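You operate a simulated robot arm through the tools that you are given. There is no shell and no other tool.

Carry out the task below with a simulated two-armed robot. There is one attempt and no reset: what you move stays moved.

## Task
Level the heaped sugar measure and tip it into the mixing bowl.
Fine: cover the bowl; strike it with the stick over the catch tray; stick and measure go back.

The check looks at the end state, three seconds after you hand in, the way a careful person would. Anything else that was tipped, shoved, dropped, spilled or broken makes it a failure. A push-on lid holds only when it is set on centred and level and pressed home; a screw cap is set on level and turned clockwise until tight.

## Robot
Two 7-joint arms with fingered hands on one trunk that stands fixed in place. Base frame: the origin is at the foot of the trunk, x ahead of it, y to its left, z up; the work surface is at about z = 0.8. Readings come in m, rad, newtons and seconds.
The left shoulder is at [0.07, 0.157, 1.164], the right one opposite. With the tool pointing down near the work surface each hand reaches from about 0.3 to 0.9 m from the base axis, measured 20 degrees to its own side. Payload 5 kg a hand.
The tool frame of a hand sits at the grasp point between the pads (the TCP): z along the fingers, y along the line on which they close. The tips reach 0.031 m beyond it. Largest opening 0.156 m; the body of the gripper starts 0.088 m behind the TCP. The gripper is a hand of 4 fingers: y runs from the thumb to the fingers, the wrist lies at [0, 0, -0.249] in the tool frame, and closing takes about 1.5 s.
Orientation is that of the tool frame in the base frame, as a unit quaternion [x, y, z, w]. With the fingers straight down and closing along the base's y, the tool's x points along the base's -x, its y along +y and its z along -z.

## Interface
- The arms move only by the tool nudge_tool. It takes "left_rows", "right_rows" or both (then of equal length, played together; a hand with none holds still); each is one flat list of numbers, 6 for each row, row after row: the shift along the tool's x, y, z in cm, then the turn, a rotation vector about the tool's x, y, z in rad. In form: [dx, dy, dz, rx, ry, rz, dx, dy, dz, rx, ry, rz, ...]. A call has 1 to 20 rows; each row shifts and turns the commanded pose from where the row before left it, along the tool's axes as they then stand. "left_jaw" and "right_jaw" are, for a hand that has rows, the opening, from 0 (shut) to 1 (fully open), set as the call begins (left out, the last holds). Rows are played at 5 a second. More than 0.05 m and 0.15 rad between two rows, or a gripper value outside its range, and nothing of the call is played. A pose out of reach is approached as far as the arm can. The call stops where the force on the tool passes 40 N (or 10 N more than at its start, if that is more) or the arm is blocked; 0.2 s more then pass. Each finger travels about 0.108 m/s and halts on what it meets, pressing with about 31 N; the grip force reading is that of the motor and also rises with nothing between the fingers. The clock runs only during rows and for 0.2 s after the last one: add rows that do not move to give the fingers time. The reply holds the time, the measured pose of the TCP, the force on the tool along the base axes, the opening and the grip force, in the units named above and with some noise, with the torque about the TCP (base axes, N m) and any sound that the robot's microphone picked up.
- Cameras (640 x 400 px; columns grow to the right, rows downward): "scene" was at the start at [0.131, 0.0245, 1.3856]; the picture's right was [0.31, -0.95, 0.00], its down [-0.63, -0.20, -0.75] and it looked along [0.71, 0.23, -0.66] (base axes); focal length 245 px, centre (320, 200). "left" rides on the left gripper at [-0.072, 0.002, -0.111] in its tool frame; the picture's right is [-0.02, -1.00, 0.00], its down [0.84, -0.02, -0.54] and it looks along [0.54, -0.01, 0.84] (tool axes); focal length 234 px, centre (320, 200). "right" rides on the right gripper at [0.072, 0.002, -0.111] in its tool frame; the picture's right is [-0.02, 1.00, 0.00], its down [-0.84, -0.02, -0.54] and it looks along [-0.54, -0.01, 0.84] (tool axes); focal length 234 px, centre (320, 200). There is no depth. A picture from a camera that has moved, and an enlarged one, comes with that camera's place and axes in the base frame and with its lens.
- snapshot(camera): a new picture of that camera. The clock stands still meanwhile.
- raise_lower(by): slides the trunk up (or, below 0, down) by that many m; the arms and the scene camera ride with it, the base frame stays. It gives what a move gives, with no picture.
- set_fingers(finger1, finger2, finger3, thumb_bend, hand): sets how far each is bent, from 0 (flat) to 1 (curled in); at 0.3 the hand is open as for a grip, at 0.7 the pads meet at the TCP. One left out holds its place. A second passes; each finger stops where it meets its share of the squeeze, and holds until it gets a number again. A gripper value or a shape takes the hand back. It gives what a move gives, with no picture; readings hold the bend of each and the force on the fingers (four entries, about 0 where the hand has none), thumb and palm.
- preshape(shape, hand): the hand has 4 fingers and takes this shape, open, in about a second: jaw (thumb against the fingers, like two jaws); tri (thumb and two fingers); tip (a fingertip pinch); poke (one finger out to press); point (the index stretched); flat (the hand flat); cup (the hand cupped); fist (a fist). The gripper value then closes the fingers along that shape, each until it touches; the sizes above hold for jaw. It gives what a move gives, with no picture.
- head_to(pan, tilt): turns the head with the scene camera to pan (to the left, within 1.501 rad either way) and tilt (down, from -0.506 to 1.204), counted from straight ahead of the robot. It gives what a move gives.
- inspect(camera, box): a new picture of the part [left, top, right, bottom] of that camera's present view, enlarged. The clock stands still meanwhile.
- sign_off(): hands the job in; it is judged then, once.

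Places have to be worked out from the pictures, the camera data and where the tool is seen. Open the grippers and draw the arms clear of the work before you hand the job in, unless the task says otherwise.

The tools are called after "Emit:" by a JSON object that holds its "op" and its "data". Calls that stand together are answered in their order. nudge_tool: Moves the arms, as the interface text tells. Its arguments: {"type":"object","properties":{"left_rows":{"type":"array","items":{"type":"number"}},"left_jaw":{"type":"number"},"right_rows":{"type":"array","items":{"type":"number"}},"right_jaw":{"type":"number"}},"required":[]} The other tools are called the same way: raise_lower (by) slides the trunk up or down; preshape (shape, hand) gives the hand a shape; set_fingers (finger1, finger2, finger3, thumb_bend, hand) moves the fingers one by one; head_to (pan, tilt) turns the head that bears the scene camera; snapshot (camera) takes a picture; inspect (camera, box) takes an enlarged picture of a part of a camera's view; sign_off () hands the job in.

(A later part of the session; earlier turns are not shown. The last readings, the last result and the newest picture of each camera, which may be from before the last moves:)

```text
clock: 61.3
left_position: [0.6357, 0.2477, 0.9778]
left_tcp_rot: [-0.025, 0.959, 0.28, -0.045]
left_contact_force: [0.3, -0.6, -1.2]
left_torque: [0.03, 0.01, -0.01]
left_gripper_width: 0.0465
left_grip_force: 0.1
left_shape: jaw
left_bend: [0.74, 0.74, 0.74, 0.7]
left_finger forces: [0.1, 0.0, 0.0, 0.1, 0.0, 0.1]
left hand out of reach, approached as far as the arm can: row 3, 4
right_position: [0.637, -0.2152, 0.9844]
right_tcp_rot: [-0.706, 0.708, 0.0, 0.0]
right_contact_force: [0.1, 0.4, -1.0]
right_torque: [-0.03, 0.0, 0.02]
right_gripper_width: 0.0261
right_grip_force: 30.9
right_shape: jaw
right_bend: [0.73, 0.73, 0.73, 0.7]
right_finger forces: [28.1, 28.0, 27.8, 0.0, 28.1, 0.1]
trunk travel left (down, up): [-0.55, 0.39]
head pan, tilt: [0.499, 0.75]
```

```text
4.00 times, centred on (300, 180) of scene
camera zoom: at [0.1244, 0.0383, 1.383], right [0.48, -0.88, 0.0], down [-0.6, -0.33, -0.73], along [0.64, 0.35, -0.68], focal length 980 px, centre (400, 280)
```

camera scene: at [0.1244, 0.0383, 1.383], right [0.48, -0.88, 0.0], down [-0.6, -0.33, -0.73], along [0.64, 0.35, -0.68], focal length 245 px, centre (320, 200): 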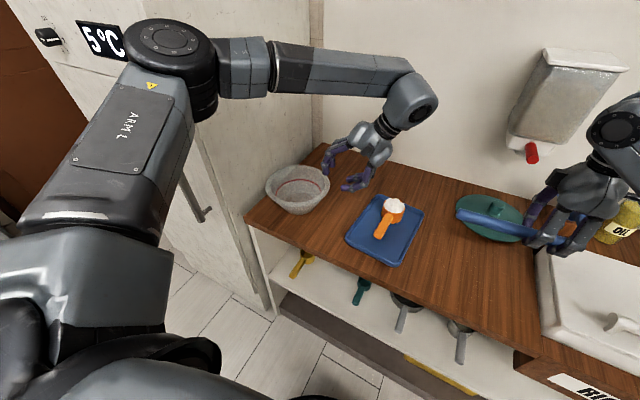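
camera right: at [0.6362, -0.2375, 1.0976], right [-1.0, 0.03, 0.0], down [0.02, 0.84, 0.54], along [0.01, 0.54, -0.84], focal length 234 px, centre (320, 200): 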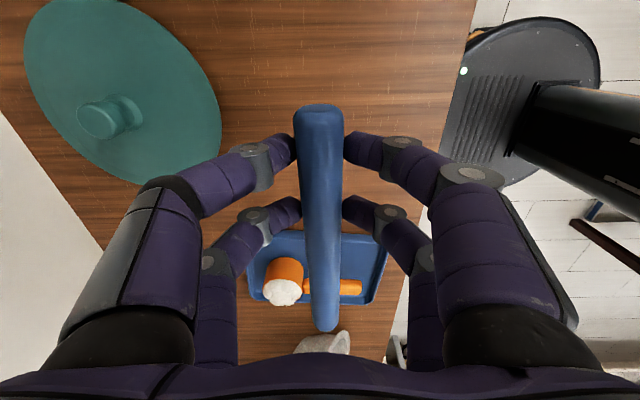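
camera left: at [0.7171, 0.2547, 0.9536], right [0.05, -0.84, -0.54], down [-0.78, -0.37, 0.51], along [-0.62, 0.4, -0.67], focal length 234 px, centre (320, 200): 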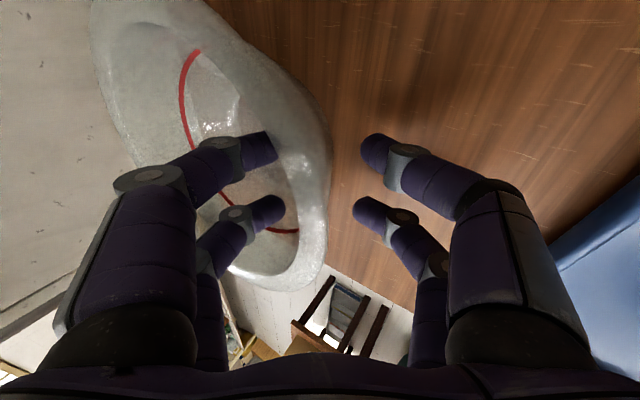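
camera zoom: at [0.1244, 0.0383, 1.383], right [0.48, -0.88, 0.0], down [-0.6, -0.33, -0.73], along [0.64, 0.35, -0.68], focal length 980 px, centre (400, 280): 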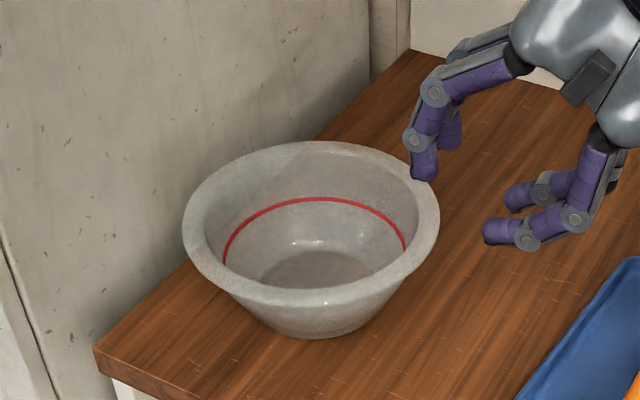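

The bowl is upright and intact at about [0.625, 0.394]; it should go back to [0.675, 0.378]. I raise the left hand, straighten it and turn it to the natural 90° yaw for a pinch on the bowl's near rim.

Emit:
{"op": "nudge_tool", "data": {"left_rows": [0.27, 2.16, -3.36, 0, 0, 0, 0.27, 2.16, -3.36, 0, 0, 0, 0.27, 2.16, -3.36, 0, 0, 0, 0, 0, 0, 0.145, 0, 0, 0, 0, 0, 0.145, 0, 0, 0, 0, 0, 0.145, 0, 0, 0, 0, 0, 0.145, 0, 0, 0, 0, 0, 0, 0, -0.1364, 0, 0, 0, 0, 0, -0.1364, 0, 0, 0, 0, 0, -0.1364, 0, 0, 0, 0, 0, -0.1364, 0, 0, 0, 0, 0, -0.1364, 0, 0, 0, 0, 0, -0.1364, 0, 0, 0, 0, 0, -0.1364, 0, 0, 0, 0, 0, -0.1364, 0, 0, 0, 0, 0, -0.1364, 0, 0, 0, 0, 0, -0.1364, 0, 0, 0, 0, 0, -0.1364, 0, 0, 0, 0, 0, 0]}}

Emit:
{"op": "snapshot", "data": {"camera": "scene"}}

```text
clock: 65.3
left_position: [0.636, 0.2497, 1.0954]
left_tcp_rot: [0.709, -0.705, -0.02, 0.03]
left_contact_force: [0.8, -0.3, 0.2]
left_torque: [-0.01, 0.01, 0.04]
left_gripper_width: 0.0466
left_grip_force: 0.2
left_shape: jaw
left_bend: [0.74, 0.74, 0.74, 0.7]
left_finger forces: [0.0, 0.0, 0.0, 0.1, 0.0, 0.0]
left hand out of reach, approached as far as the arm can: row 3
right_position: [0.637, -0.216, 0.9831]
right_tcp_rot: [-0.707, 0.708, 0.001, 0.0]
right_contact_force: [-0.2, -0.6, -0.8]
right_torque: [-0.04, -0.01, 0.02]
right_gripper_width: 0.0262
right_grip_force: 31.0
right_shape: jaw
right_bend: [0.73, 0.73, 0.73, 0.7]
right_finger forces: [27.9, 28.0, 27.8, 0.1, 28.2, 0.1]
trunk travel left (down, up): [-0.55, 0.39]
head pan, tilt: [0.499, 0.75]
```

```text
taken
camera scene: at [0.1239, 0.0379, 1.3831], right [0.48, -0.88, 0.0], down [-0.6, -0.33, -0.73], along [0.64, 0.35, -0.68], focal length 245 px, centre (320, 200)
```

scene: 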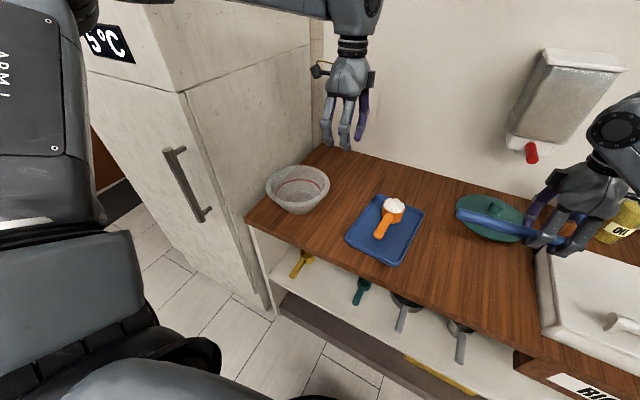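

I'll shift the bowl gently by pushing its inner far wall low down with closed, vertical fingers. First I close the left hand, straighten it, and bring it over the bowl's centre.

Emit:
{"op": "nudge_tool", "data": {"left_rows": [-3.6, 0.15, 2.0, 0.035, 0, 0, -3.6, 0.15, 2.0, 0.035, 0, 0, -3.6, 0.15, 2.0, 0, 0, 0, -3.6, 0.15, 2.0, 0, 0, 0, 0, 0, 0, 0, 0, 0], "left_jaw": 0.0}}

Emit:
{"op": "inspect", "data": {"camera": "scene", "box": [240, 80, 400, 230]}}

Emit:
{"op": "snapshot", "data": {"camera": "left"}}

```text
clock: 66.5
left_position: [0.6285, 0.3921, 1.0138]
left_tcp_rot: [0.709, -0.706, 0.005, 0.005]
left_contact_force: [-0.4, -1.5, -0.3]
left_torque: [0.0, 0.0, 0.02]
left_gripper_width: 0.0002
left_grip_force: 31.0
left_shape: jaw
left_bend: [0.7, 0.7, 0.7, 0.7]
left_finger forces: [0.0, 0.0, 0.0, 0.0, 0.1, 0.1]
right_position: [0.6368, -0.2167, 0.985]
right_tcp_rot: [-0.706, 0.708, 0.001, 0.002]
right_contact_force: [0.2, 0.4, -1.0]
right_torque: [0.0, -0.03, -0.02]
right_gripper_width: 0.0257
right_grip_force: 31.1
right_shape: jaw
right_bend: [0.73, 0.73, 0.73, 0.7]
right_finger forces: [28.0, 28.0, 27.8, 0.1, 28.2, 0.0]
trunk travel left (down, up): [-0.55, 0.39]
head pan, tilt: [0.499, 0.75]
```

```text
2.67 times, centred on (320, 155) of scene
camera zoom: at [0.1238, 0.0365, 1.3832], right [0.48, -0.88, 0.0], down [-0.6, -0.33, -0.73], along [0.64, 0.35, -0.68], focal length 653 px, centre (320, 320)
```

zoom: 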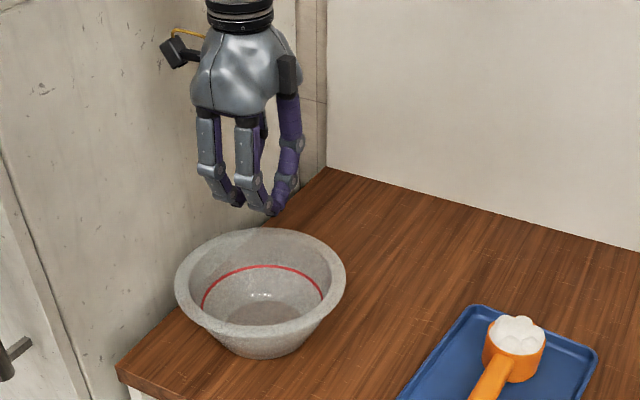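

```text
taken
camera left: at [0.6261, 0.4662, 1.1233], right [1.0, 0.03, 0.0], down [0.02, -0.83, 0.56], along [0.02, -0.55, -0.83], focal length 234 px, centre (320, 200)
```

left: 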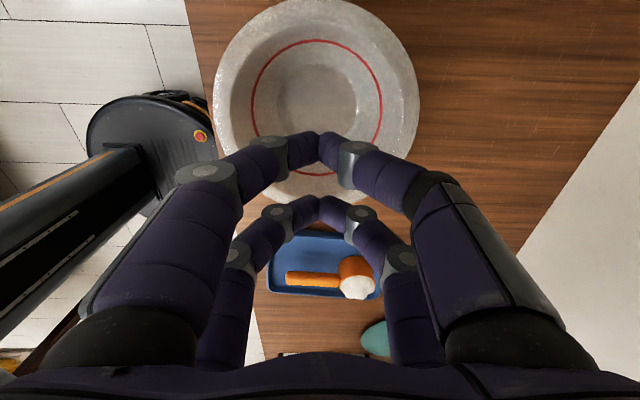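

The bowl centre is confirmed near [0.624, 0.394], radius 0.10. I lower the closed fingers into the bowl, stopping about 2 cm above its floor.

Emit:
{"op": "nudge_tool", "data": {"left_rows": [0, 0, 4, 0, 0, 0, 0, 0, 4, 0, 0, 0, 0, 0, 4, 0, 0, 0, 0, 0, 2.6, 0, 0, 0, 0, 0, 0, 0, 0, 0]}}

Emit:
{"op": "inspect", "data": {"camera": "scene", "box": [240, 80, 400, 230]}}

```text
clock: 67.7
left_position: [0.6301, 0.3903, 0.8668]
left_tcp_rot: [0.708, -0.706, 0.005, 0.005]
left_contact_force: [1.5, 0.7, 0.2]
left_torque: [-0.01, 0.02, 0.01]
left_gripper_width: 0.0
left_grip_force: 31.2
left_shape: jaw
left_bend: [0.7, 0.7, 0.7, 0.7]
left_finger forces: [0.1, 0.0, 0.0, 0.0, 0.1, 0.0]
right_position: [0.6368, -0.2147, 0.9854]
right_tcp_rot: [-0.706, 0.708, 0.0, 0.0]
right_contact_force: [-0.3, -0.2, -0.4]
right_torque: [-0.06, -0.02, 0.02]
right_gripper_width: 0.026
right_grip_force: 30.7
right_shape: jaw
right_bend: [0.73, 0.73, 0.73, 0.7]
right_finger forces: [28.1, 28.0, 27.8, 0.1, 28.2, 0.0]
trunk travel left (down, up): [-0.55, 0.39]
head pan, tilt: [0.499, 0.75]
```

```text
2.67 times, centred on (320, 155) of scene
camera zoom: at [0.1234, 0.0376, 1.3832], right [0.48, -0.88, 0.0], down [-0.6, -0.33, -0.73], along [0.64, 0.35, -0.68], focal length 653 px, centre (320, 320)
```

zoom: 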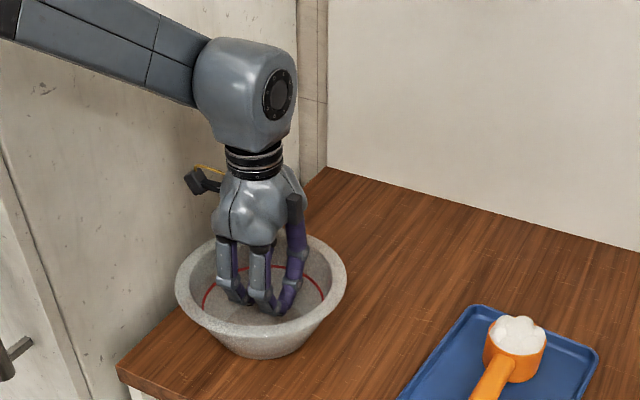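

Inside and clear. I move slowly toward +x (slightly −y) until the fingers meet the wall.

Emit:
{"op": "nudge_tool", "data": {"left_rows": [0.3, -1.0, 0, 0, 0, 0, 0.3, -1.0, 0, 0, 0, 0, 0.3, -1.0, 0, 0, 0, 0, 0.3, -1.0, 0, 0, 0, 0, 0, 0, 0, 0, 0, 0]}}

Emit:
{"op": "inspect", "data": {"camera": "scene", "box": [240, 80, 400, 230]}}

```text
clock: 68.9
left_position: [0.6681, 0.3785, 0.867]
left_tcp_rot: [0.708, -0.706, 0.004, 0.005]
left_contact_force: [-0.6, -0.4, -0.5]
left_torque: [-0.04, -0.04, -0.02]
left_gripper_width: 0.0002
left_grip_force: 31.1
left_shape: jaw
left_bend: [0.7, 0.7, 0.7, 0.7]
left_finger forces: [0.1, 0.0, 0.0, 0.0, 0.0, 0.0]
right_position: [0.6362, -0.2163, 0.9852]
right_tcp_rot: [-0.706, 0.708, 0.0, 0.0]
right_contact_force: [-0.3, 0.7, -0.3]
right_torque: [0.01, 0.0, 0.01]
right_gripper_width: 0.0263
right_grip_force: 30.6
right_shape: jaw
right_bend: [0.73, 0.73, 0.73, 0.7]
right_finger forces: [27.9, 27.9, 27.8, 0.0, 28.2, 0.1]
trunk travel left (down, up): [-0.55, 0.39]
head pan, tilt: [0.499, 0.75]
```

```text
2.67 times, centred on (320, 155) of scene
camera zoom: at [0.1236, 0.0382, 1.3831], right [0.48, -0.88, 0.0], down [-0.6, -0.33, -0.73], along [0.64, 0.35, -0.68], focal length 653 px, centre (320, 320)
```

zoom: 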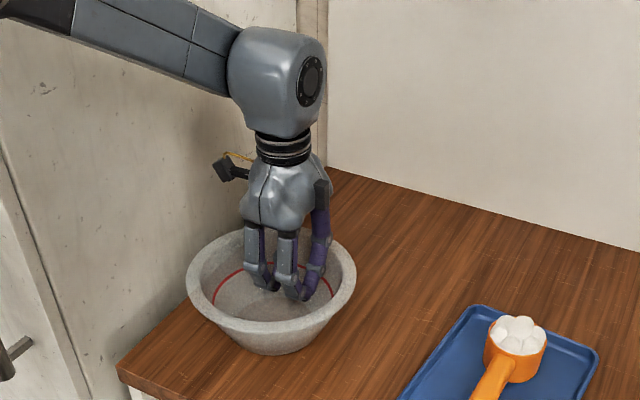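

Contact was made and the bowl slides along smoothly (moved about 1 cm). I push on about 4 cm.

Emit:
{"op": "nudge_tool", "data": {"left_rows": [0.2, -0.8, 0, 0, 0, 0, 0.2, -0.8, 0, 0, 0, 0, 0.2, -0.8, 0, 0, 0, 0, 0.2, -0.8, 0, 0, 0, 0, 0, 0, 0, 0, 0, 0]}}

Emit:
{"op": "inspect", "data": {"camera": "scene", "box": [240, 80, 400, 230]}}

```text
clock: 70.1
left_position: [0.7001, 0.3707, 0.8683]
left_tcp_rot: [0.708, -0.706, 0.005, 0.005]
left_contact_force: [-0.5, -0.6, 1.2]
left_torque: [0.01, -0.03, 0.02]
left_gripper_width: 0.0
left_grip_force: 31.1
left_shape: jaw
left_bend: [0.7, 0.7, 0.7, 0.7]
left_finger forces: [0.0, 0.0, 0.2, 0.1, 0.1, 0.0]
right_position: [0.6371, -0.2163, 0.9836]
right_tcp_rot: [0.707, -0.707, 0.0, 0.0]
right_contact_force: [-0.1, 0.1, -0.4]
right_torque: [-0.01, 0.0, 0.01]
right_gripper_width: 0.0256
right_grip_force: 30.9
right_shape: jaw
right_bend: [0.73, 0.73, 0.73, 0.7]
right_finger forces: [28.0, 28.0, 27.8, 0.1, 28.2, 0.1]
trunk travel left (down, up): [-0.55, 0.39]
head pan, tilt: [0.499, 0.75]
```

```text
2.67 times, centred on (320, 155) of scene
camera zoom: at [0.1237, 0.0381, 1.3831], right [0.48, -0.88, 0.0], down [-0.6, -0.33, -0.73], along [0.64, 0.35, -0.68], focal length 653 px, centre (320, 320)
```

zoom: 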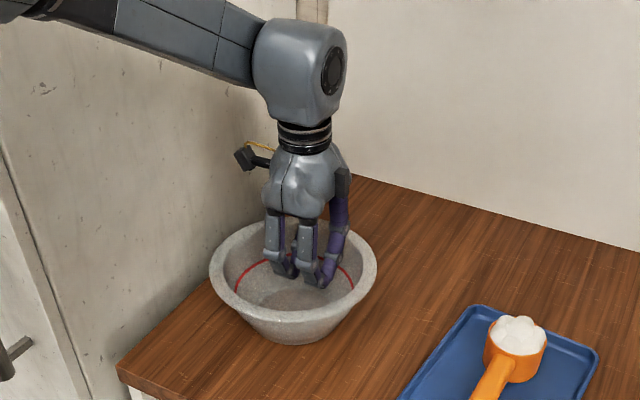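

The bowl is now at about [0.670, 0.375], essentially its original place. I back off 1 cm and lift the hand out.

Emit:
{"op": "nudge_tool", "data": {"left_rows": [0, 1.0, 0, 0, 0, 0, 0, 0.5, -3, 0, 0, 0, 0, 0, -4, 0, 0, 0, 0, 0, -4, 0, 0, 0, 0, 0, -4, 0, 0, 0, 4, 0, 0, 0, 0, 0, 4, 0, 0, 0, 0, 0, 4, 0, 0, 0, 0, 0, 0, 0, 0, 0, 0, 0]}}

Emit:
{"op": "head_to", "data": {"pan": 0.316, "tilt": 0.721}}

Emit:
{"op": "inspect", "data": {"camera": "scene", "box": [200, 140, 500, 328]}}

Emit:
{"op": "snapshot", "data": {"camera": "left"}}

```text
clock: 72.1
left_position: [0.6842, 0.2522, 1.019]
left_tcp_rot: [0.708, -0.706, 0.005, 0.004]
left_contact_force: [0.0, -1.3, -0.4]
left_torque: [-0.05, 0.01, 0.0]
left_gripper_width: 0.0
left_grip_force: 30.9
left_shape: jaw
left_bend: [0.7, 0.7, 0.7, 0.7]
left_finger forces: [0.0, 0.1, 0.0, 0.0, 0.1, 0.1]
right_position: [0.6365, -0.2159, 0.9839]
right_tcp_rot: [-0.706, 0.708, 0.0, 0.0]
right_contact_force: [0.5, 0.1, -0.7]
right_torque: [-0.02, 0.01, 0.0]
right_gripper_width: 0.0259
right_grip_force: 31.5
right_shape: jaw
right_bend: [0.73, 0.73, 0.73, 0.7]
right_finger forces: [28.1, 27.9, 27.8, 0.0, 28.2, 0.1]
trunk travel left (down, up): [-0.55, 0.39]
head pan, tilt: [0.499, 0.75]
```

```text
clock: 72.8
left_position: [0.6836, 0.253, 1.0195]
left_tcp_rot: [0.708, -0.706, 0.005, 0.005]
left_contact_force: [0.4, 0.0, -0.1]
left_torque: [-0.03, -0.01, 0.01]
left_gripper_width: 0.0003
left_grip_force: 31.1
left_shape: jaw
left_bend: [0.7, 0.7, 0.7, 0.7]
left_finger forces: [0.0, 0.0, 0.0, 0.0, 0.0, 0.0]
right_position: [0.6362, -0.2166, 0.9854]
right_tcp_rot: [-0.706, 0.708, 0.0, 0.0]
right_contact_force: [-0.2, -1.0, -0.7]
right_torque: [-0.03, 0.0, -0.02]
right_gripper_width: 0.0259
right_grip_force: 30.8
right_shape: jaw
right_bend: [0.73, 0.73, 0.73, 0.7]
right_finger forces: [28.0, 28.0, 27.8, 0.0, 28.3, 0.0]
trunk travel left (down, up): [-0.55, 0.39]
head pan, tilt: [0.316, 0.721]
```

```text
2.13 times, centred on (350, 234) of scene
camera zoom: at [0.1311, 0.0243, 1.3856], right [0.31, -0.95, 0.0], down [-0.63, -0.21, -0.75], along [0.71, 0.23, -0.66], focal length 521 px, centre (256, 128)
```

zoom: 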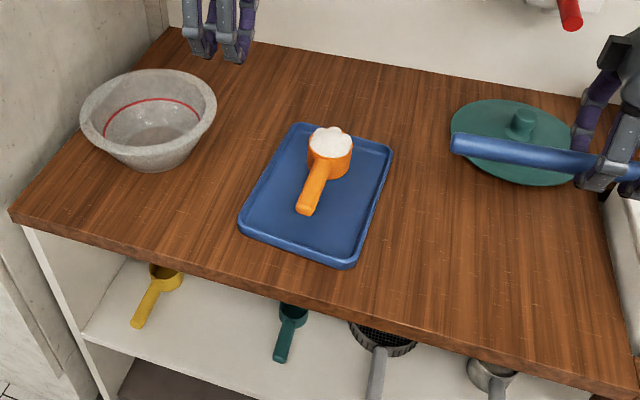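

```text
taken
camera left: at [0.6813, 0.3263, 1.1286], right [1.0, 0.03, 0.0], down [0.02, -0.83, 0.56], along [0.01, -0.56, -0.83], focal length 234 px, centre (320, 200)
```

left: 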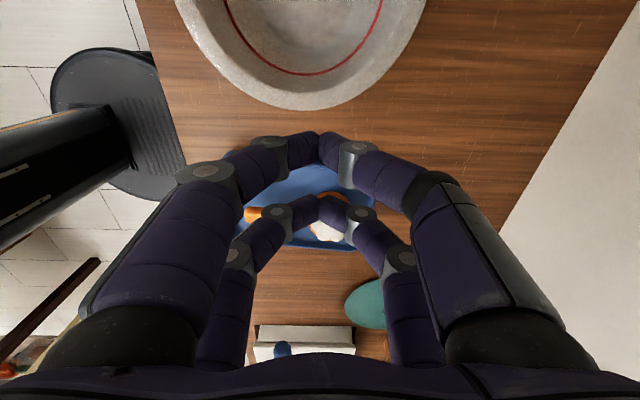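

The bowl matches its original place within about 5 mm, and tray, measure and lid are untouched. For the pour I'll keep the wrist further from the bowl. Now I turn the left hand to line up with the measure's handle and hover above it.

Emit:
{"op": "nudge_tool", "data": {"left_rows": [0, 0, 0, 0, 0, 0.1367, 0, 0, 0, 0, 0, 0.1367, 0, 0, 0, 0, 0, 0.1367, 0, 0, 0, 0, 0, 0.1367, 0, 0, 0, 0, 0, 0.1367, 0, 0, 0, 0, 0, 0.1367, 0, 0, 0, 0, 0, 0.1367, 0, 0, 0, 0, 0, 0.1367, 0, 0, 0, 0, 0, 0.1367, 0, 0, 0, 0, 0, 0.1367, 0, 0, 0, 0, 0, 0.1367, 0, 0, 0, 0, 0, 0.1367, 1.9, -3.83, 1.25, 0, 0, 0, 1.9, -3.83, 1.25, 0, 0, 0, 1.9, -3.83, 1.25, 0, 0, 0, 1.9, -3.83, 1.25, 0, 0, 0, 0, 0, 0, 0, 0, 0], "left_jaw": 0.4}}

Emit:
{"op": "snapshot", "data": {"camera": "left"}}

Emit:
{"op": "snapshot", "data": {"camera": "scene"}}

```text
clock: 76.4
left_position: [0.5977, 0.1052, 0.9712]
left_tcp_rot: [0.033, 0.999, -0.007, -0.001]
left_contact_force: [0.4, 0.1, 0.0]
left_torque: [-0.03, -0.01, 0.01]
left_gripper_width: 0.0623
left_grip_force: 0.0
left_shape: jaw
left_bend: [0.73, 0.73, 0.73, 0.7]
left_finger forces: [0.1, 0.0, 0.0, 0.1, 0.0, 0.0]
right_position: [0.6366, -0.2155, 0.9852]
right_tcp_rot: [-0.706, 0.708, 0.0, 0.0]
right_contact_force: [-0.3, -0.6, -0.1]
right_torque: [0.0, -0.03, -0.01]
right_gripper_width: 0.0259
right_grip_force: 30.3
right_shape: jaw
right_bend: [0.73, 0.73, 0.73, 0.7]
right_finger forces: [28.0, 28.0, 27.8, 0.0, 28.2, 0.0]
trunk travel left (down, up): [-0.55, 0.39]
head pan, tilt: [0.316, 0.721]
```

```text
taken
camera left: at [0.6702, 0.1031, 1.0811], right [-0.04, -1.0, 0.01], down [-0.84, 0.04, 0.54], along [-0.54, 0.01, -0.84], focal length 234 px, centre (320, 200)
```

left: 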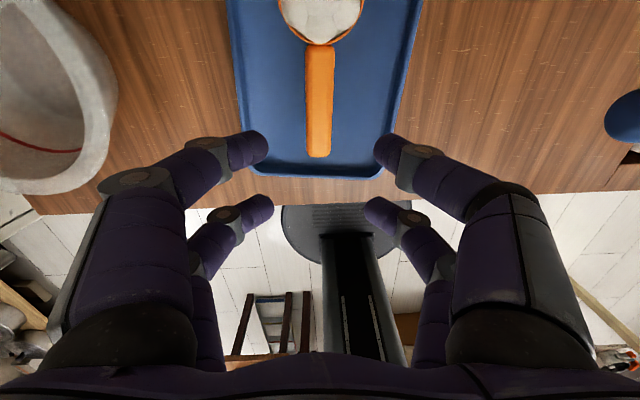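

```text
taken
camera scene: at [0.131, 0.0252, 1.3856], right [0.31, -0.95, 0.0], down [-0.63, -0.21, -0.75], along [0.71, 0.23, -0.66], focal length 245 px, centre (320, 200)
```

scene: 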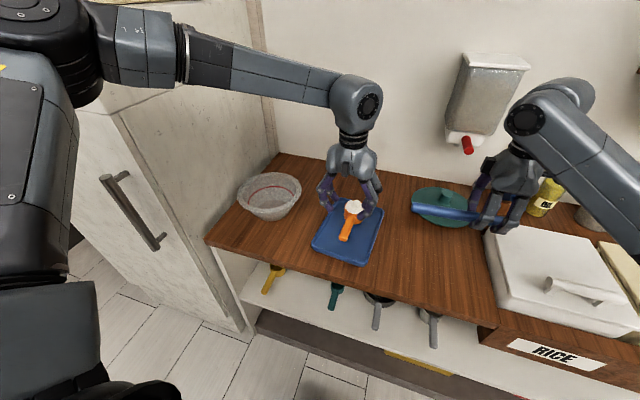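

The handle is centred between the fingers and aligned with the tool (end x≈0.571, cup edge x≈0.673). I descend onto it to TCP z≈0.846.

Emit:
{"op": "nudge_tool", "data": {"left_rows": [-0.2, 0, 3, 0, 0, 0, -0.2, 0, 3, 0, 0, 0, -0.2, 0, 3, 0, 0, 0, 0, 0, 2, 0, 0, 0, 0, 0, 1.5, 0, 0, 0, 0, 0, 0, 0, 0, 0]}}

Emit:
{"op": "snapshot", "data": {"camera": "left"}}

Emit:
{"op": "inspect", "data": {"camera": "scene", "box": [280, 160, 440, 280]}}

```text
clock: 77.8
left_position: [0.6058, 0.1012, 0.8473]
left_tcp_rot: [0.033, 0.999, -0.007, 0.001]
left_contact_force: [0.2, -0.4, 0.4]
left_torque: [-0.01, -0.02, -0.02]
left_gripper_width: 0.062
left_grip_force: 0.1
left_shape: jaw
left_bend: [0.73, 0.73, 0.73, 0.7]
left_finger forces: [0.1, 0.0, 0.0, 0.0, 0.0, 0.0]
right_position: [0.6384, -0.2167, 0.9855]
right_tcp_rot: [-0.706, 0.708, 0.001, 0.001]
right_contact_force: [-0.2, 0.6, -0.4]
right_torque: [-0.04, -0.01, 0.01]
right_gripper_width: 0.0259
right_grip_force: 31.1
right_shape: jaw
right_bend: [0.73, 0.73, 0.73, 0.7]
right_finger forces: [28.0, 28.0, 27.8, 0.0, 28.2, 0.0]
trunk travel left (down, up): [-0.55, 0.39]
head pan, tilt: [0.316, 0.721]
```

```text
taken
camera left: at [0.6777, 0.1008, 0.9586], right [-0.04, -1.0, 0.01], down [-0.84, 0.04, 0.54], along [-0.54, 0.01, -0.84], focal length 234 px, centre (320, 200)
```

left: 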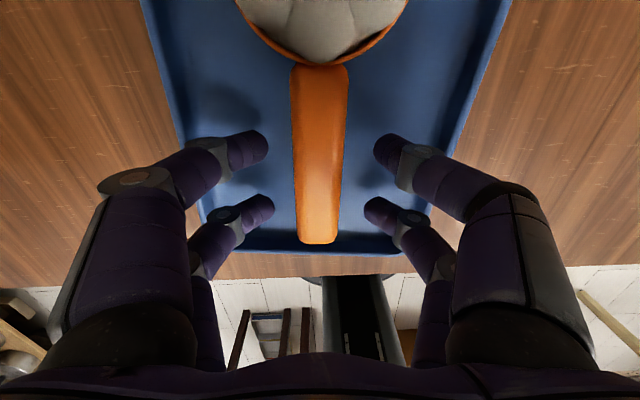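

```text
3.33 times, centred on (360, 220) of scene
camera zoom: at [0.1309, 0.0242, 1.3856], right [0.31, -0.95, 0.0], down [-0.63, -0.2, -0.75], along [0.71, 0.23, -0.66], focal length 816 px, centre (187, 133)
```

zoom: 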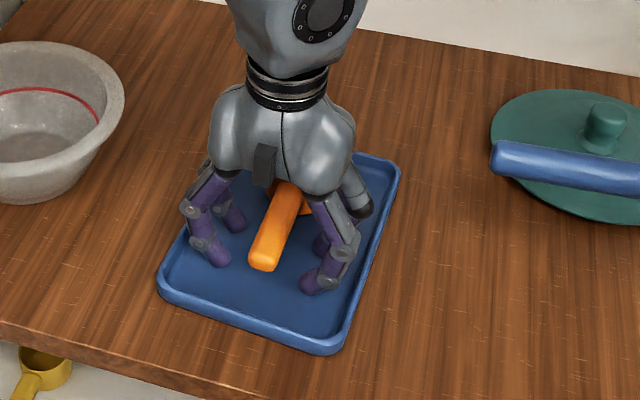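

The handle sits between the fingers with its top at z≈0.849. I lower 0.5 cm, centre by 2 mm, and close the left hand on it.

Emit:
{"op": "nudge_tool", "data": {"left_rows": [0, 0.2, 0.5, 0, 0, 0, 0, 0, 0, 0, 0, 0]}}

Emit:
{"op": "nudge_tool", "data": {"left_rows": [0, 0, 0, 0, 0, 0, 0, 0, 0, 0, 0, 0, 0, 0, 0, 0, 0, 0, 0, 0, 0, 0, 0, 0, 0, 0, 0, 0, 0, 0], "left_jaw": 0.0}}

Emit:
{"op": "snapshot", "data": {"camera": "left"}}

Emit:
{"op": "inspect", "data": {"camera": "scene", "box": [280, 160, 440, 280]}}

```text
clock: 78.4
left_position: [0.6062, 0.1033, 0.8428]
left_tcp_rot: [0.033, 0.999, -0.007, 0.0]
left_contact_force: [0.5, -1.0, -0.5]
left_torque: [0.03, 0.0, -0.01]
left_gripper_width: 0.0622
left_grip_force: 0.0
left_shape: jaw
left_bend: [0.73, 0.73, 0.73, 0.7]
left_finger forces: [0.0, 0.1, 0.1, 0.1, 0.0, 0.0]
right_position: [0.6376, -0.2151, 0.9849]
right_tcp_rot: [-0.706, 0.708, 0.0, 0.001]
right_contact_force: [-0.1, -0.2, -1.3]
right_torque: [-0.03, 0.02, 0.01]
right_gripper_width: 0.0255
right_grip_force: 31.2
right_shape: jaw
right_bend: [0.73, 0.73, 0.73, 0.7]
right_finger forces: [27.9, 27.9, 27.9, 0.0, 28.2, 0.0]
trunk travel left (down, up): [-0.55, 0.39]
head pan, tilt: [0.316, 0.721]
```

```text
clock: 79.6
left_position: [0.6061, 0.1026, 0.8423]
left_tcp_rot: [0.034, 0.999, -0.007, 0.0]
left_contact_force: [0.4, 0.0, -1.0]
left_torque: [-0.06, 0.01, -0.03]
left_gripper_width: 0.0014
left_grip_force: 31.1
left_shape: jaw
left_bend: [0.71, 0.71, 0.7, 0.71]
left_finger forces: [0.0, 0.1, 0.0, 0.0, 0.1, 0.0]
right_position: [0.6363, -0.2156, 0.9856]
right_tcp_rot: [-0.706, 0.708, 0.0, 0.0]
right_contact_force: [0.0, -0.5, -0.9]
right_torque: [-0.03, 0.0, -0.03]
right_gripper_width: 0.0258
right_grip_force: 31.2
right_shape: jaw
right_bend: [0.73, 0.73, 0.73, 0.7]
right_finger forces: [28.0, 28.0, 27.8, 0.1, 28.1, 0.0]
trunk travel left (down, up): [-0.55, 0.39]
head pan, tilt: [0.316, 0.721]
```

```text
taken
camera left: at [0.6778, 0.1024, 0.9532], right [-0.04, -1.0, 0.01], down [-0.84, 0.04, 0.54], along [-0.54, 0.01, -0.84], focal length 234 px, centre (320, 200)
```

left: 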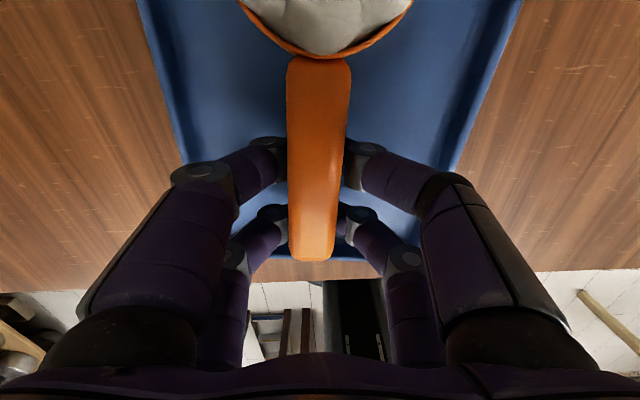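

```text
3.33 times, centred on (360, 220) of scene
camera zoom: at [0.1312, 0.0243, 1.3856], right [0.31, -0.95, 0.0], down [-0.63, -0.2, -0.75], along [0.71, 0.23, -0.66], focal length 816 px, centre (187, 133)
```

zoom: 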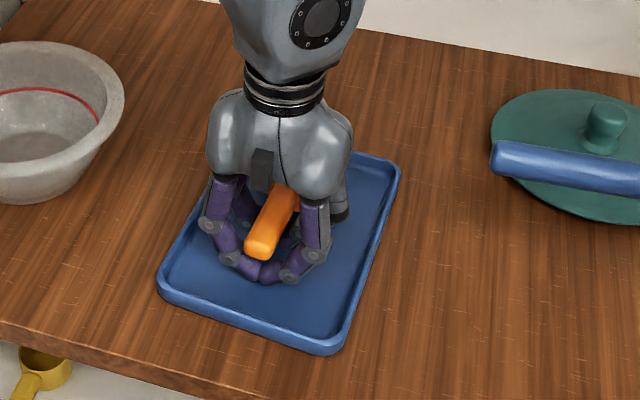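

The fingers closed beneath the handle instead of on it, and the handle end seems to have risen slightly. I check the cup's state from the right camera before correcting.

Emit:
{"op": "inspect", "data": {"camera": "right", "box": [220, 200, 420, 340]}}

Emit:
{"op": "inspect", "data": {"camera": "left", "box": [200, 0, 440, 150]}}

```text
2.86 times, centred on (320, 270) of right
camera zoom: at [0.6371, -0.2887, 1.097], right [-1.0, 0.03, 0.0], down [0.02, 0.84, 0.54], along [0.01, 0.54, -0.84], focal length 669 px, centre (320, 0)
```

zoom: 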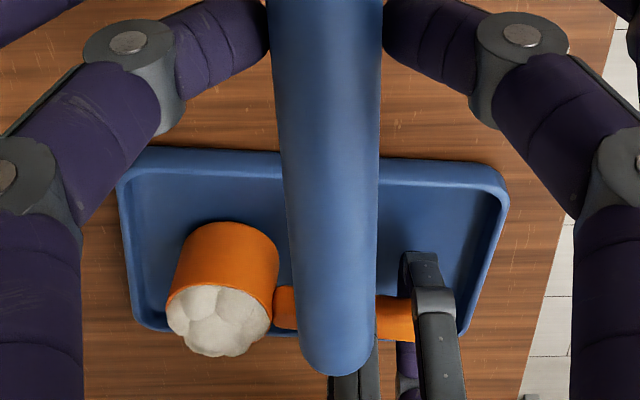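

```text
2.67 times, centred on (320, 75) of left
camera zoom: at [0.6778, 0.1024, 0.9532], right [-0.04, -1.0, 0.01], down [-0.84, 0.04, 0.54], along [-0.54, 0.01, -0.84], focal length 624 px, centre (320, 533)
```

zoom: 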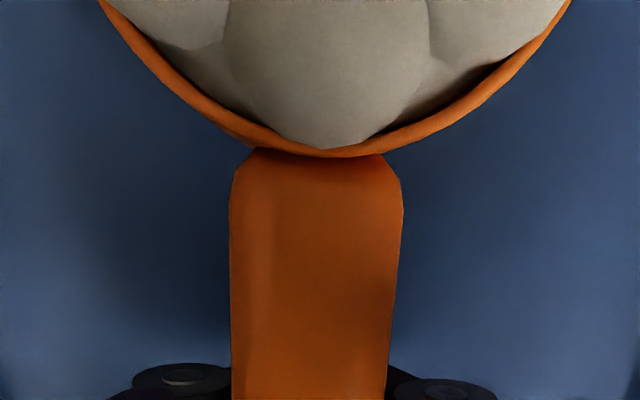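

The cup is tilted about 7° because the fingertips wedged under the handle; the sugar is still in place. I let the handle settle back by opening the fingers in small increments.

Emit:
{"op": "nudge_tool", "data": {"left_rows": [0, 0, 0, 0, 0, 0], "left_jaw": 0.08}}

Emit:
{"op": "nudge_tool", "data": {"left_rows": [0, 0, 0, 0, 0, 0], "left_jaw": 0.13}}

Emit:
{"op": "nudge_tool", "data": {"left_rows": [0, 0, 0, 0, 0, 0], "left_jaw": 0.17}}

Emit:
{"op": "inspect", "data": {"camera": "scene", "box": [280, 160, 440, 280]}}

```text
clock: 80.0
left_position: [0.6061, 0.1034, 0.8434]
left_tcp_rot: [0.032, 0.999, -0.007, 0.0]
left_contact_force: [-0.2, 0.0, 0.0]
left_torque: [-0.03, 0.0, -0.02]
left_gripper_width: 0.012
left_grip_force: 0.1
left_shape: jaw
left_bend: [0.72, 0.71, 0.72, 0.7]
left_finger forces: [0.1, 0.0, 0.0, 0.1, 0.1, 0.1]
right_position: [0.6368, -0.2154, 0.9846]
right_tcp_rot: [0.707, -0.707, 0.001, 0.0]
right_contact_force: [-0.5, 0.0, -0.4]
right_torque: [-0.01, 0.0, -0.02]
right_gripper_width: 0.0256
right_grip_force: 31.2
right_shape: jaw
right_bend: [0.73, 0.73, 0.73, 0.7]
right_finger forces: [28.0, 28.0, 27.8, 0.0, 28.1, 0.0]
trunk travel left (down, up): [-0.55, 0.39]
head pan, tilt: [0.316, 0.721]
```

```text
clock: 80.4
left_position: [0.6053, 0.1022, 0.8436]
left_tcp_rot: [0.033, 0.999, -0.007, 0.001]
left_contact_force: [-0.3, 0.1, 0.2]
left_torque: [0.0, -0.01, 0.01]
left_gripper_width: 0.0201
left_grip_force: 0.1
left_shape: jaw
left_bend: [0.72, 0.72, 0.72, 0.7]
left_finger forces: [0.0, 0.1, 0.1, 0.0, 0.1, 0.1]
right_position: [0.6363, -0.2166, 0.9844]
right_tcp_rot: [-0.706, 0.708, 0.0, 0.0]
right_contact_force: [0.1, 0.2, -0.5]
right_torque: [-0.03, 0.0, -0.01]
right_gripper_width: 0.0263
right_grip_force: 30.7
right_shape: jaw
right_bend: [0.73, 0.73, 0.73, 0.7]
right_finger forces: [27.9, 28.0, 27.8, 0.0, 28.2, 0.0]
trunk travel left (down, up): [-0.55, 0.39]
head pan, tilt: [0.316, 0.721]
```

```text
clock: 80.8
left_position: [0.605, 0.1041, 0.8416]
left_tcp_rot: [0.033, 0.999, -0.007, 0.001]
left_contact_force: [0.5, 0.2, -0.3]
left_torque: [0.04, 0.01, 0.0]
left_gripper_width: 0.026
left_grip_force: 0.1
left_shape: jaw
left_bend: [0.73, 0.73, 0.73, 0.7]
left_finger forces: [0.1, 0.0, 0.1, 0.0, 0.1, 0.0]
right_position: [0.6376, -0.2163, 0.9856]
right_tcp_rot: [-0.707, 0.708, 0.0, 0.0]
right_contact_force: [-0.2, -0.7, -1.1]
right_torque: [-0.01, 0.02, 0.0]
right_gripper_width: 0.0259
right_grip_force: 31.2
right_shape: jaw
right_bend: [0.73, 0.73, 0.73, 0.7]
right_finger forces: [28.0, 28.0, 27.8, 0.0, 28.2, 0.0]
trunk travel left (down, up): [-0.55, 0.39]
head pan, tilt: [0.316, 0.721]
```

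```text
3.33 times, centred on (360, 220) of scene
camera zoom: at [0.1311, 0.0243, 1.3856], right [0.31, -0.95, 0.0], down [-0.63, -0.2, -0.75], along [0.71, 0.23, -0.66], focal length 816 px, centre (187, 133)
```

zoom: 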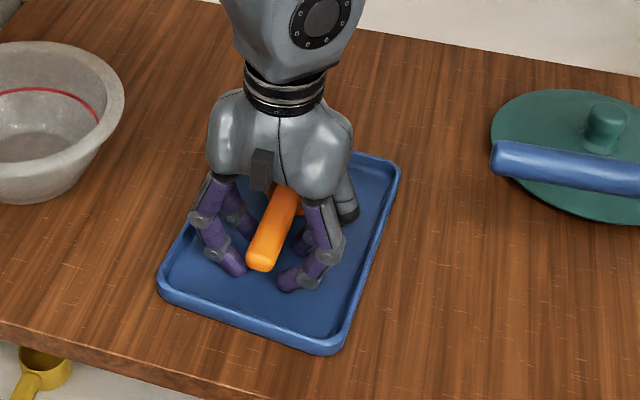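

The handle settled back (its body spans about z 0.833–0.85). The pads grip best about 2 cm beyond the TCP, as with the stick, so I open, rise 2 cm and close again.

Emit:
{"op": "nudge_tool", "data": {"left_rows": [0, 0, 0, 0, 0, 0, 0, 0, -0.7, 0, 0, 0, 0, 0, -0.7, 0, 0, 0, 0, 0, -0.7, 0, 0, 0, 0, 0, 0, 0, 0, 0], "left_jaw": 0.4}}

Emit:
{"op": "nudge_tool", "data": {"left_rows": [0, 0, 0, 0, 0, 0, 0, 0, 0, 0, 0, 0], "left_jaw": 0.2}}

Emit:
{"op": "inspect", "data": {"camera": "scene", "box": [280, 160, 440, 280]}}

Emit:
{"op": "snapshot", "data": {"camera": "left"}}

```text
clock: 82.0
left_position: [0.6044, 0.104, 0.8626]
left_tcp_rot: [0.033, 0.999, -0.007, 0.0]
left_contact_force: [-0.1, 1.0, 0.4]
left_torque: [-0.02, 0.02, -0.01]
left_gripper_width: 0.0621
left_grip_force: 0.1
left_shape: jaw
left_bend: [0.73, 0.73, 0.73, 0.7]
left_finger forces: [0.1, 0.0, 0.0, 0.0, 0.0, 0.1]
right_position: [0.6376, -0.2162, 0.9852]
right_tcp_rot: [-0.706, 0.708, 0.001, -0.001]
right_contact_force: [0.3, 1.0, -0.4]
right_torque: [0.0, -0.04, -0.02]
right_gripper_width: 0.026
right_grip_force: 31.2
right_shape: jaw
right_bend: [0.73, 0.73, 0.73, 0.7]
right_finger forces: [28.0, 27.9, 27.9, 0.1, 28.2, 0.0]
trunk travel left (down, up): [-0.55, 0.39]
head pan, tilt: [0.316, 0.721]
```

```text
clock: 82.6
left_position: [0.6053, 0.1039, 0.8634]
left_tcp_rot: [0.034, 0.999, -0.008, 0.0]
left_contact_force: [0.4, 0.3, -0.4]
left_torque: [-0.02, 0.0, 0.04]
left_gripper_width: 0.0316
left_grip_force: 0.1
left_shape: jaw
left_bend: [0.73, 0.73, 0.73, 0.7]
left_finger forces: [0.0, 0.0, 0.0, 0.0, 0.1, 0.0]
right_position: [0.6388, -0.216, 0.9858]
right_tcp_rot: [-0.706, 0.708, 0.0, 0.0]
right_contact_force: [0.3, -0.2, -0.9]
right_torque: [0.0, -0.01, 0.0]
right_gripper_width: 0.0258
right_grip_force: 31.0
right_shape: jaw
right_bend: [0.73, 0.73, 0.73, 0.7]
right_finger forces: [28.0, 27.9, 27.8, 0.0, 28.2, 0.0]
trunk travel left (down, up): [-0.55, 0.39]
head pan, tilt: [0.316, 0.721]
```

```text
3.33 times, centred on (360, 220) of scene
camera zoom: at [0.1311, 0.0243, 1.3856], right [0.31, -0.95, 0.0], down [-0.63, -0.2, -0.75], along [0.71, 0.23, -0.66], focal length 816 px, centre (187, 133)
```

zoom: 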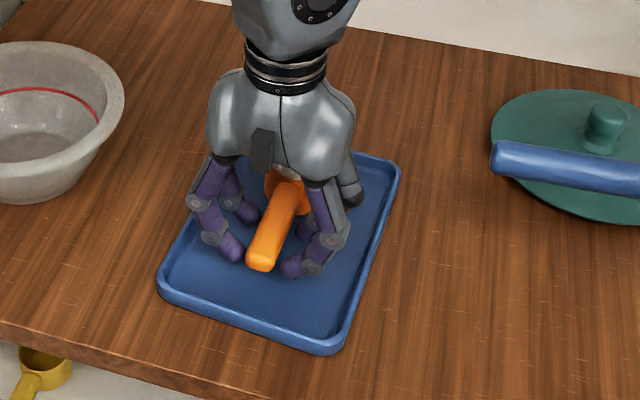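

```text
taken
camera left: at [0.6768, 0.1028, 0.9735], right [-0.04, -1.0, 0.01], down [-0.84, 0.04, 0.54], along [-0.54, 0.01, -0.84], focal length 234 px, centre (320, 200)
```

left: 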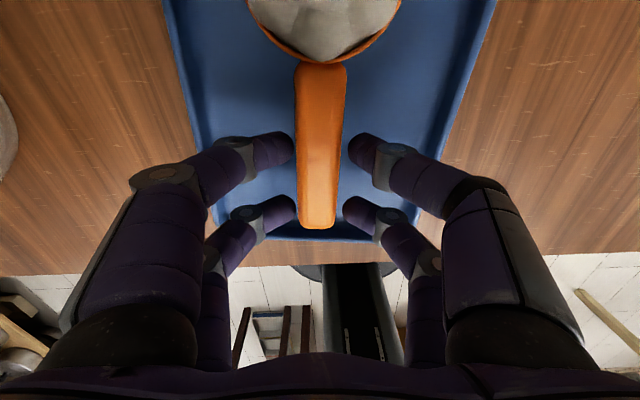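

The handle is now level with the fingertips and centred. I close the left hand.

Emit:
{"op": "nudge_tool", "data": {"left_rows": [0, 0, 0, 0, 0, 0, 0, 0, 0, 0, 0, 0, 0, 0, 0, 0, 0, 0, 0, 0, 0, 0, 0, 0], "left_jaw": 0.0}}

Emit:
{"op": "snapshot", "data": {"camera": "left"}}

Emit:
{"op": "inspect", "data": {"camera": "scene", "box": [280, 160, 440, 280]}}

Emit:
{"op": "inspect", "data": {"camera": "right", "box": [220, 200, 420, 340]}}

```text
clock: 83.6
left_position: [0.6038, 0.105, 0.8628]
left_tcp_rot: [0.032, 0.999, -0.007, 0.001]
left_contact_force: [-0.6, 0.3, 0.0]
left_torque: [0.01, -0.01, 0.02]
left_gripper_width: 0.0198
left_grip_force: 31.2
left_shape: jaw
left_bend: [0.72, 0.72, 0.72, 0.7]
left_finger forces: [27.9, 27.7, 27.7, 0.0, 28.0, 0.0]
right_position: [0.6358, -0.2155, 0.9841]
right_tcp_rot: [-0.706, 0.708, 0.0, 0.0]
right_contact_force: [0.5, -0.8, -0.3]
right_torque: [-0.03, 0.01, 0.03]
right_gripper_width: 0.0261
right_grip_force: 30.7
right_shape: jaw
right_bend: [0.73, 0.73, 0.73, 0.7]
right_finger forces: [28.0, 28.0, 27.7, 0.0, 28.2, 0.1]
trunk travel left (down, up): [-0.55, 0.39]
head pan, tilt: [0.316, 0.721]
```

```text
taken
camera left: at [0.6769, 0.1028, 0.9734], right [-0.04, -1.0, 0.01], down [-0.84, 0.04, 0.54], along [-0.54, 0.01, -0.84], focal length 234 px, centre (320, 200)
```

left: 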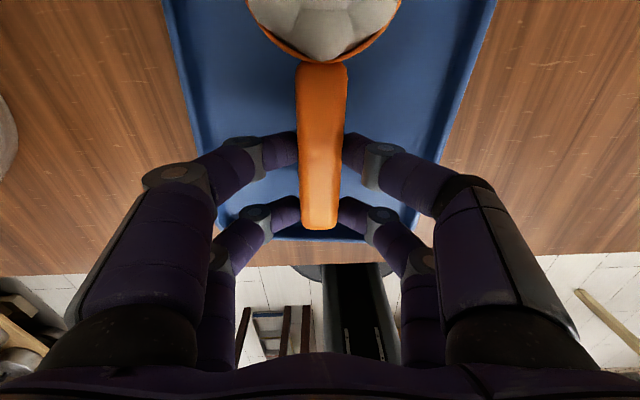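

```text
3.33 times, centred on (360, 220) of scene
camera zoom: at [0.1312, 0.0243, 1.3856], right [0.31, -0.95, 0.0], down [-0.63, -0.2, -0.75], along [0.71, 0.23, -0.66], focal length 816 px, centre (187, 133)
```

zoom: 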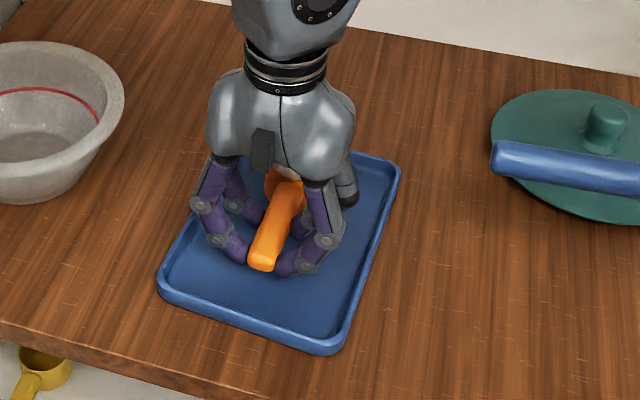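

```text
2.86 times, centred on (320, 270) of right
camera zoom: at [0.6371, -0.2887, 1.0971], right [-1.0, 0.03, 0.0], down [0.02, 0.84, 0.54], along [0.01, 0.54, -0.84], focal length 669 px, centre (320, 0)
```

zoom: 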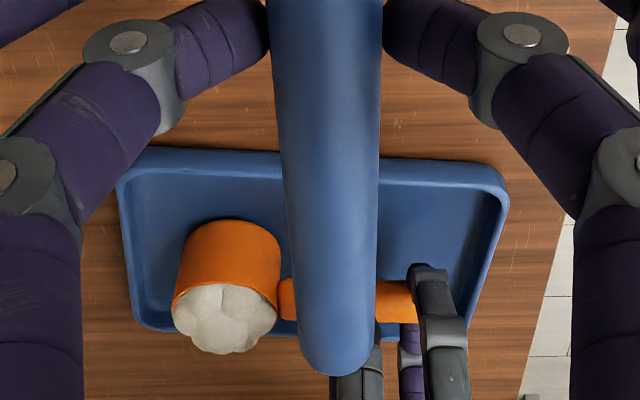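

The handle is firmly held (28 N on each pad) and the cup sits level with all its sugar. Since the cup is only 3 cm from the tray's far edge, I lift it 1.2 cm, move it 5 cm toward the tray's middle and set it down there before striking.

Emit:
{"op": "nudge_tool", "data": {"left_rows": [0, 0, -0.3, 0, 0, 0, 0, 0, -0.4, 0, 0, 0, 0, 0, -0.5, 0, 0, 0, 0, 0, 0, 0, 0, 0]}}

Emit:
{"op": "inspect", "data": {"camera": "right", "box": [220, 200, 420, 340]}}

Emit:
{"op": "snapshot", "data": {"camera": "left"}}

```text
clock: 84.6
left_position: [0.6058, 0.1049, 0.8757]
left_tcp_rot: [0.034, 0.999, -0.008, 0.0]
left_contact_force: [-0.3, 0.5, -2.8]
left_torque: [0.03, 0.19, 0.05]
left_gripper_width: 0.0202
left_grip_force: 30.3
left_shape: jaw
left_bend: [0.72, 0.72, 0.72, 0.7]
left_finger forces: [27.5, 28.0, 27.8, 0.1, 27.8, 0.1]
right_position: [0.6378, -0.2153, 0.9854]
right_tcp_rot: [-0.706, 0.708, 0.0, 0.0]
right_contact_force: [0.3, 0.0, -0.3]
right_torque: [-0.02, 0.0, -0.05]
right_gripper_width: 0.0259
right_grip_force: 31.1
right_shape: jaw
right_bend: [0.73, 0.73, 0.73, 0.7]
right_finger forces: [28.0, 28.0, 27.8, 0.1, 28.2, 0.0]
trunk travel left (down, up): [-0.55, 0.39]
head pan, tilt: [0.316, 0.721]
```

```text
2.86 times, centred on (320, 270) of right
camera zoom: at [0.6372, -0.2886, 1.0969], right [-1.0, 0.03, 0.0], down [0.02, 0.84, 0.54], along [0.01, 0.54, -0.84], focal length 669 px, centre (320, 0)
```

zoom: 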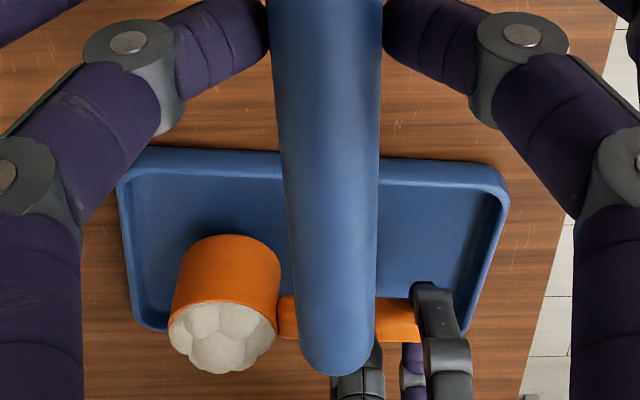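

```text
taken
camera left: at [0.6768, 0.1028, 0.9856], right [-0.04, -1.0, 0.01], down [-0.84, 0.04, 0.54], along [-0.54, 0.01, -0.84], focal length 234 px, centre (320, 200)
```

left: 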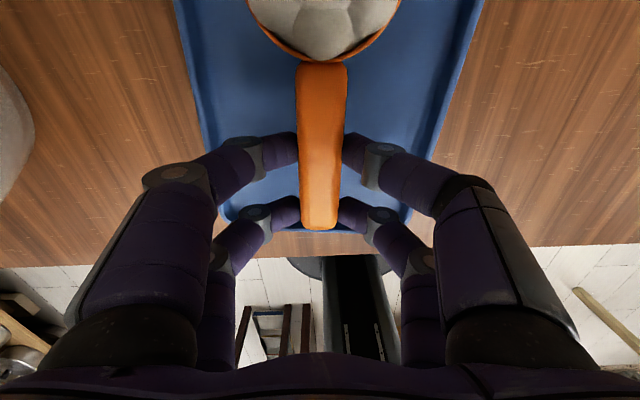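

It lifts cleanly and level. I carry it 5 cm toward the tray's middle and lower it until it rests again.

Emit:
{"op": "nudge_tool", "data": {"left_rows": [0.7, 0, 0, 0, 0, 0, 1.0, 0, 0, 0, 0, 0, 1.0, 0, 0, 0, 0, 0, 1.0, 0, 0, 0, 0, 0, 0.8, 0, 0, 0, 0, 0, 0.5, 0, 0, 0, 0, 0, 0, 0, 0.4, 0, 0, 0, 0, 0, 0.4, 0, 0, 0, 0, 0, 0.3, 0, 0, 0, 0, 0, 0, 0, 0, 0]}}

Emit:
{"op": "inspect", "data": {"camera": "right", "box": [220, 200, 420, 340]}}

Emit:
{"op": "inspect", "data": {"camera": "scene", "box": [280, 140, 440, 280]}}

```text
clock: 86.8
left_position: [0.5554, 0.1072, 0.8636]
left_tcp_rot: [0.034, 0.999, -0.007, 0.001]
left_contact_force: [0.2, 0.5, -2.5]
left_torque: [-0.04, 0.11, 0.01]
left_gripper_width: 0.0202
left_grip_force: 30.9
left_shape: jaw
left_bend: [0.72, 0.72, 0.72, 0.7]
left_finger forces: [27.5, 28.0, 27.8, 0.0, 27.8, 0.0]
right_position: [0.6377, -0.2149, 0.985]
right_tcp_rot: [-0.706, 0.708, -0.001, 0.0]
right_contact_force: [-0.1, -0.8, -1.6]
right_torque: [-0.01, 0.0, -0.01]
right_gripper_width: 0.0258
right_grip_force: 31.2
right_shape: jaw
right_bend: [0.73, 0.73, 0.73, 0.7]
right_finger forces: [28.0, 28.1, 27.7, 0.0, 28.2, 0.1]
trunk travel left (down, up): [-0.55, 0.39]
head pan, tilt: [0.316, 0.721]
```

```text
2.86 times, centred on (320, 270) of right
camera zoom: at [0.6371, -0.2887, 1.097], right [-1.0, 0.03, 0.0], down [0.02, 0.84, 0.54], along [0.01, 0.54, -0.84], focal length 669 px, centre (320, 0)
```

zoom: 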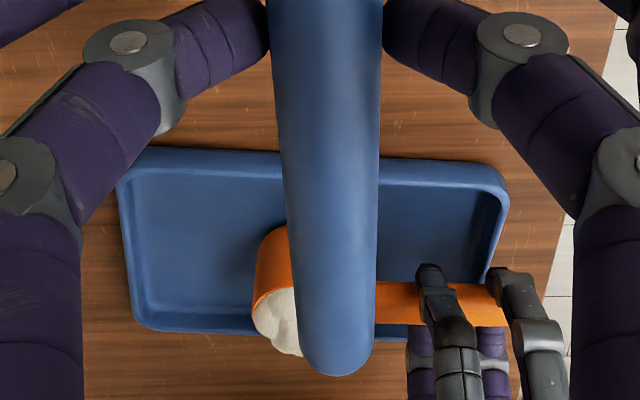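

```text
2.86 times, centred on (360, 210) of scene
camera zoom: at [0.1313, 0.0243, 1.3856], right [0.31, -0.95, 0.0], down [-0.63, -0.2, -0.75], along [0.71, 0.23, -0.66], focal length 700 px, centre (206, 171)
```

zoom: 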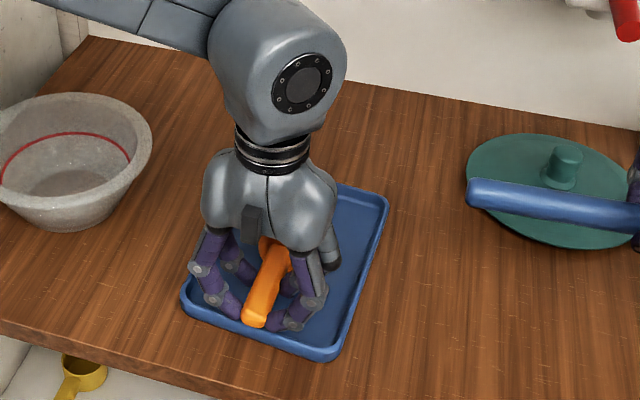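

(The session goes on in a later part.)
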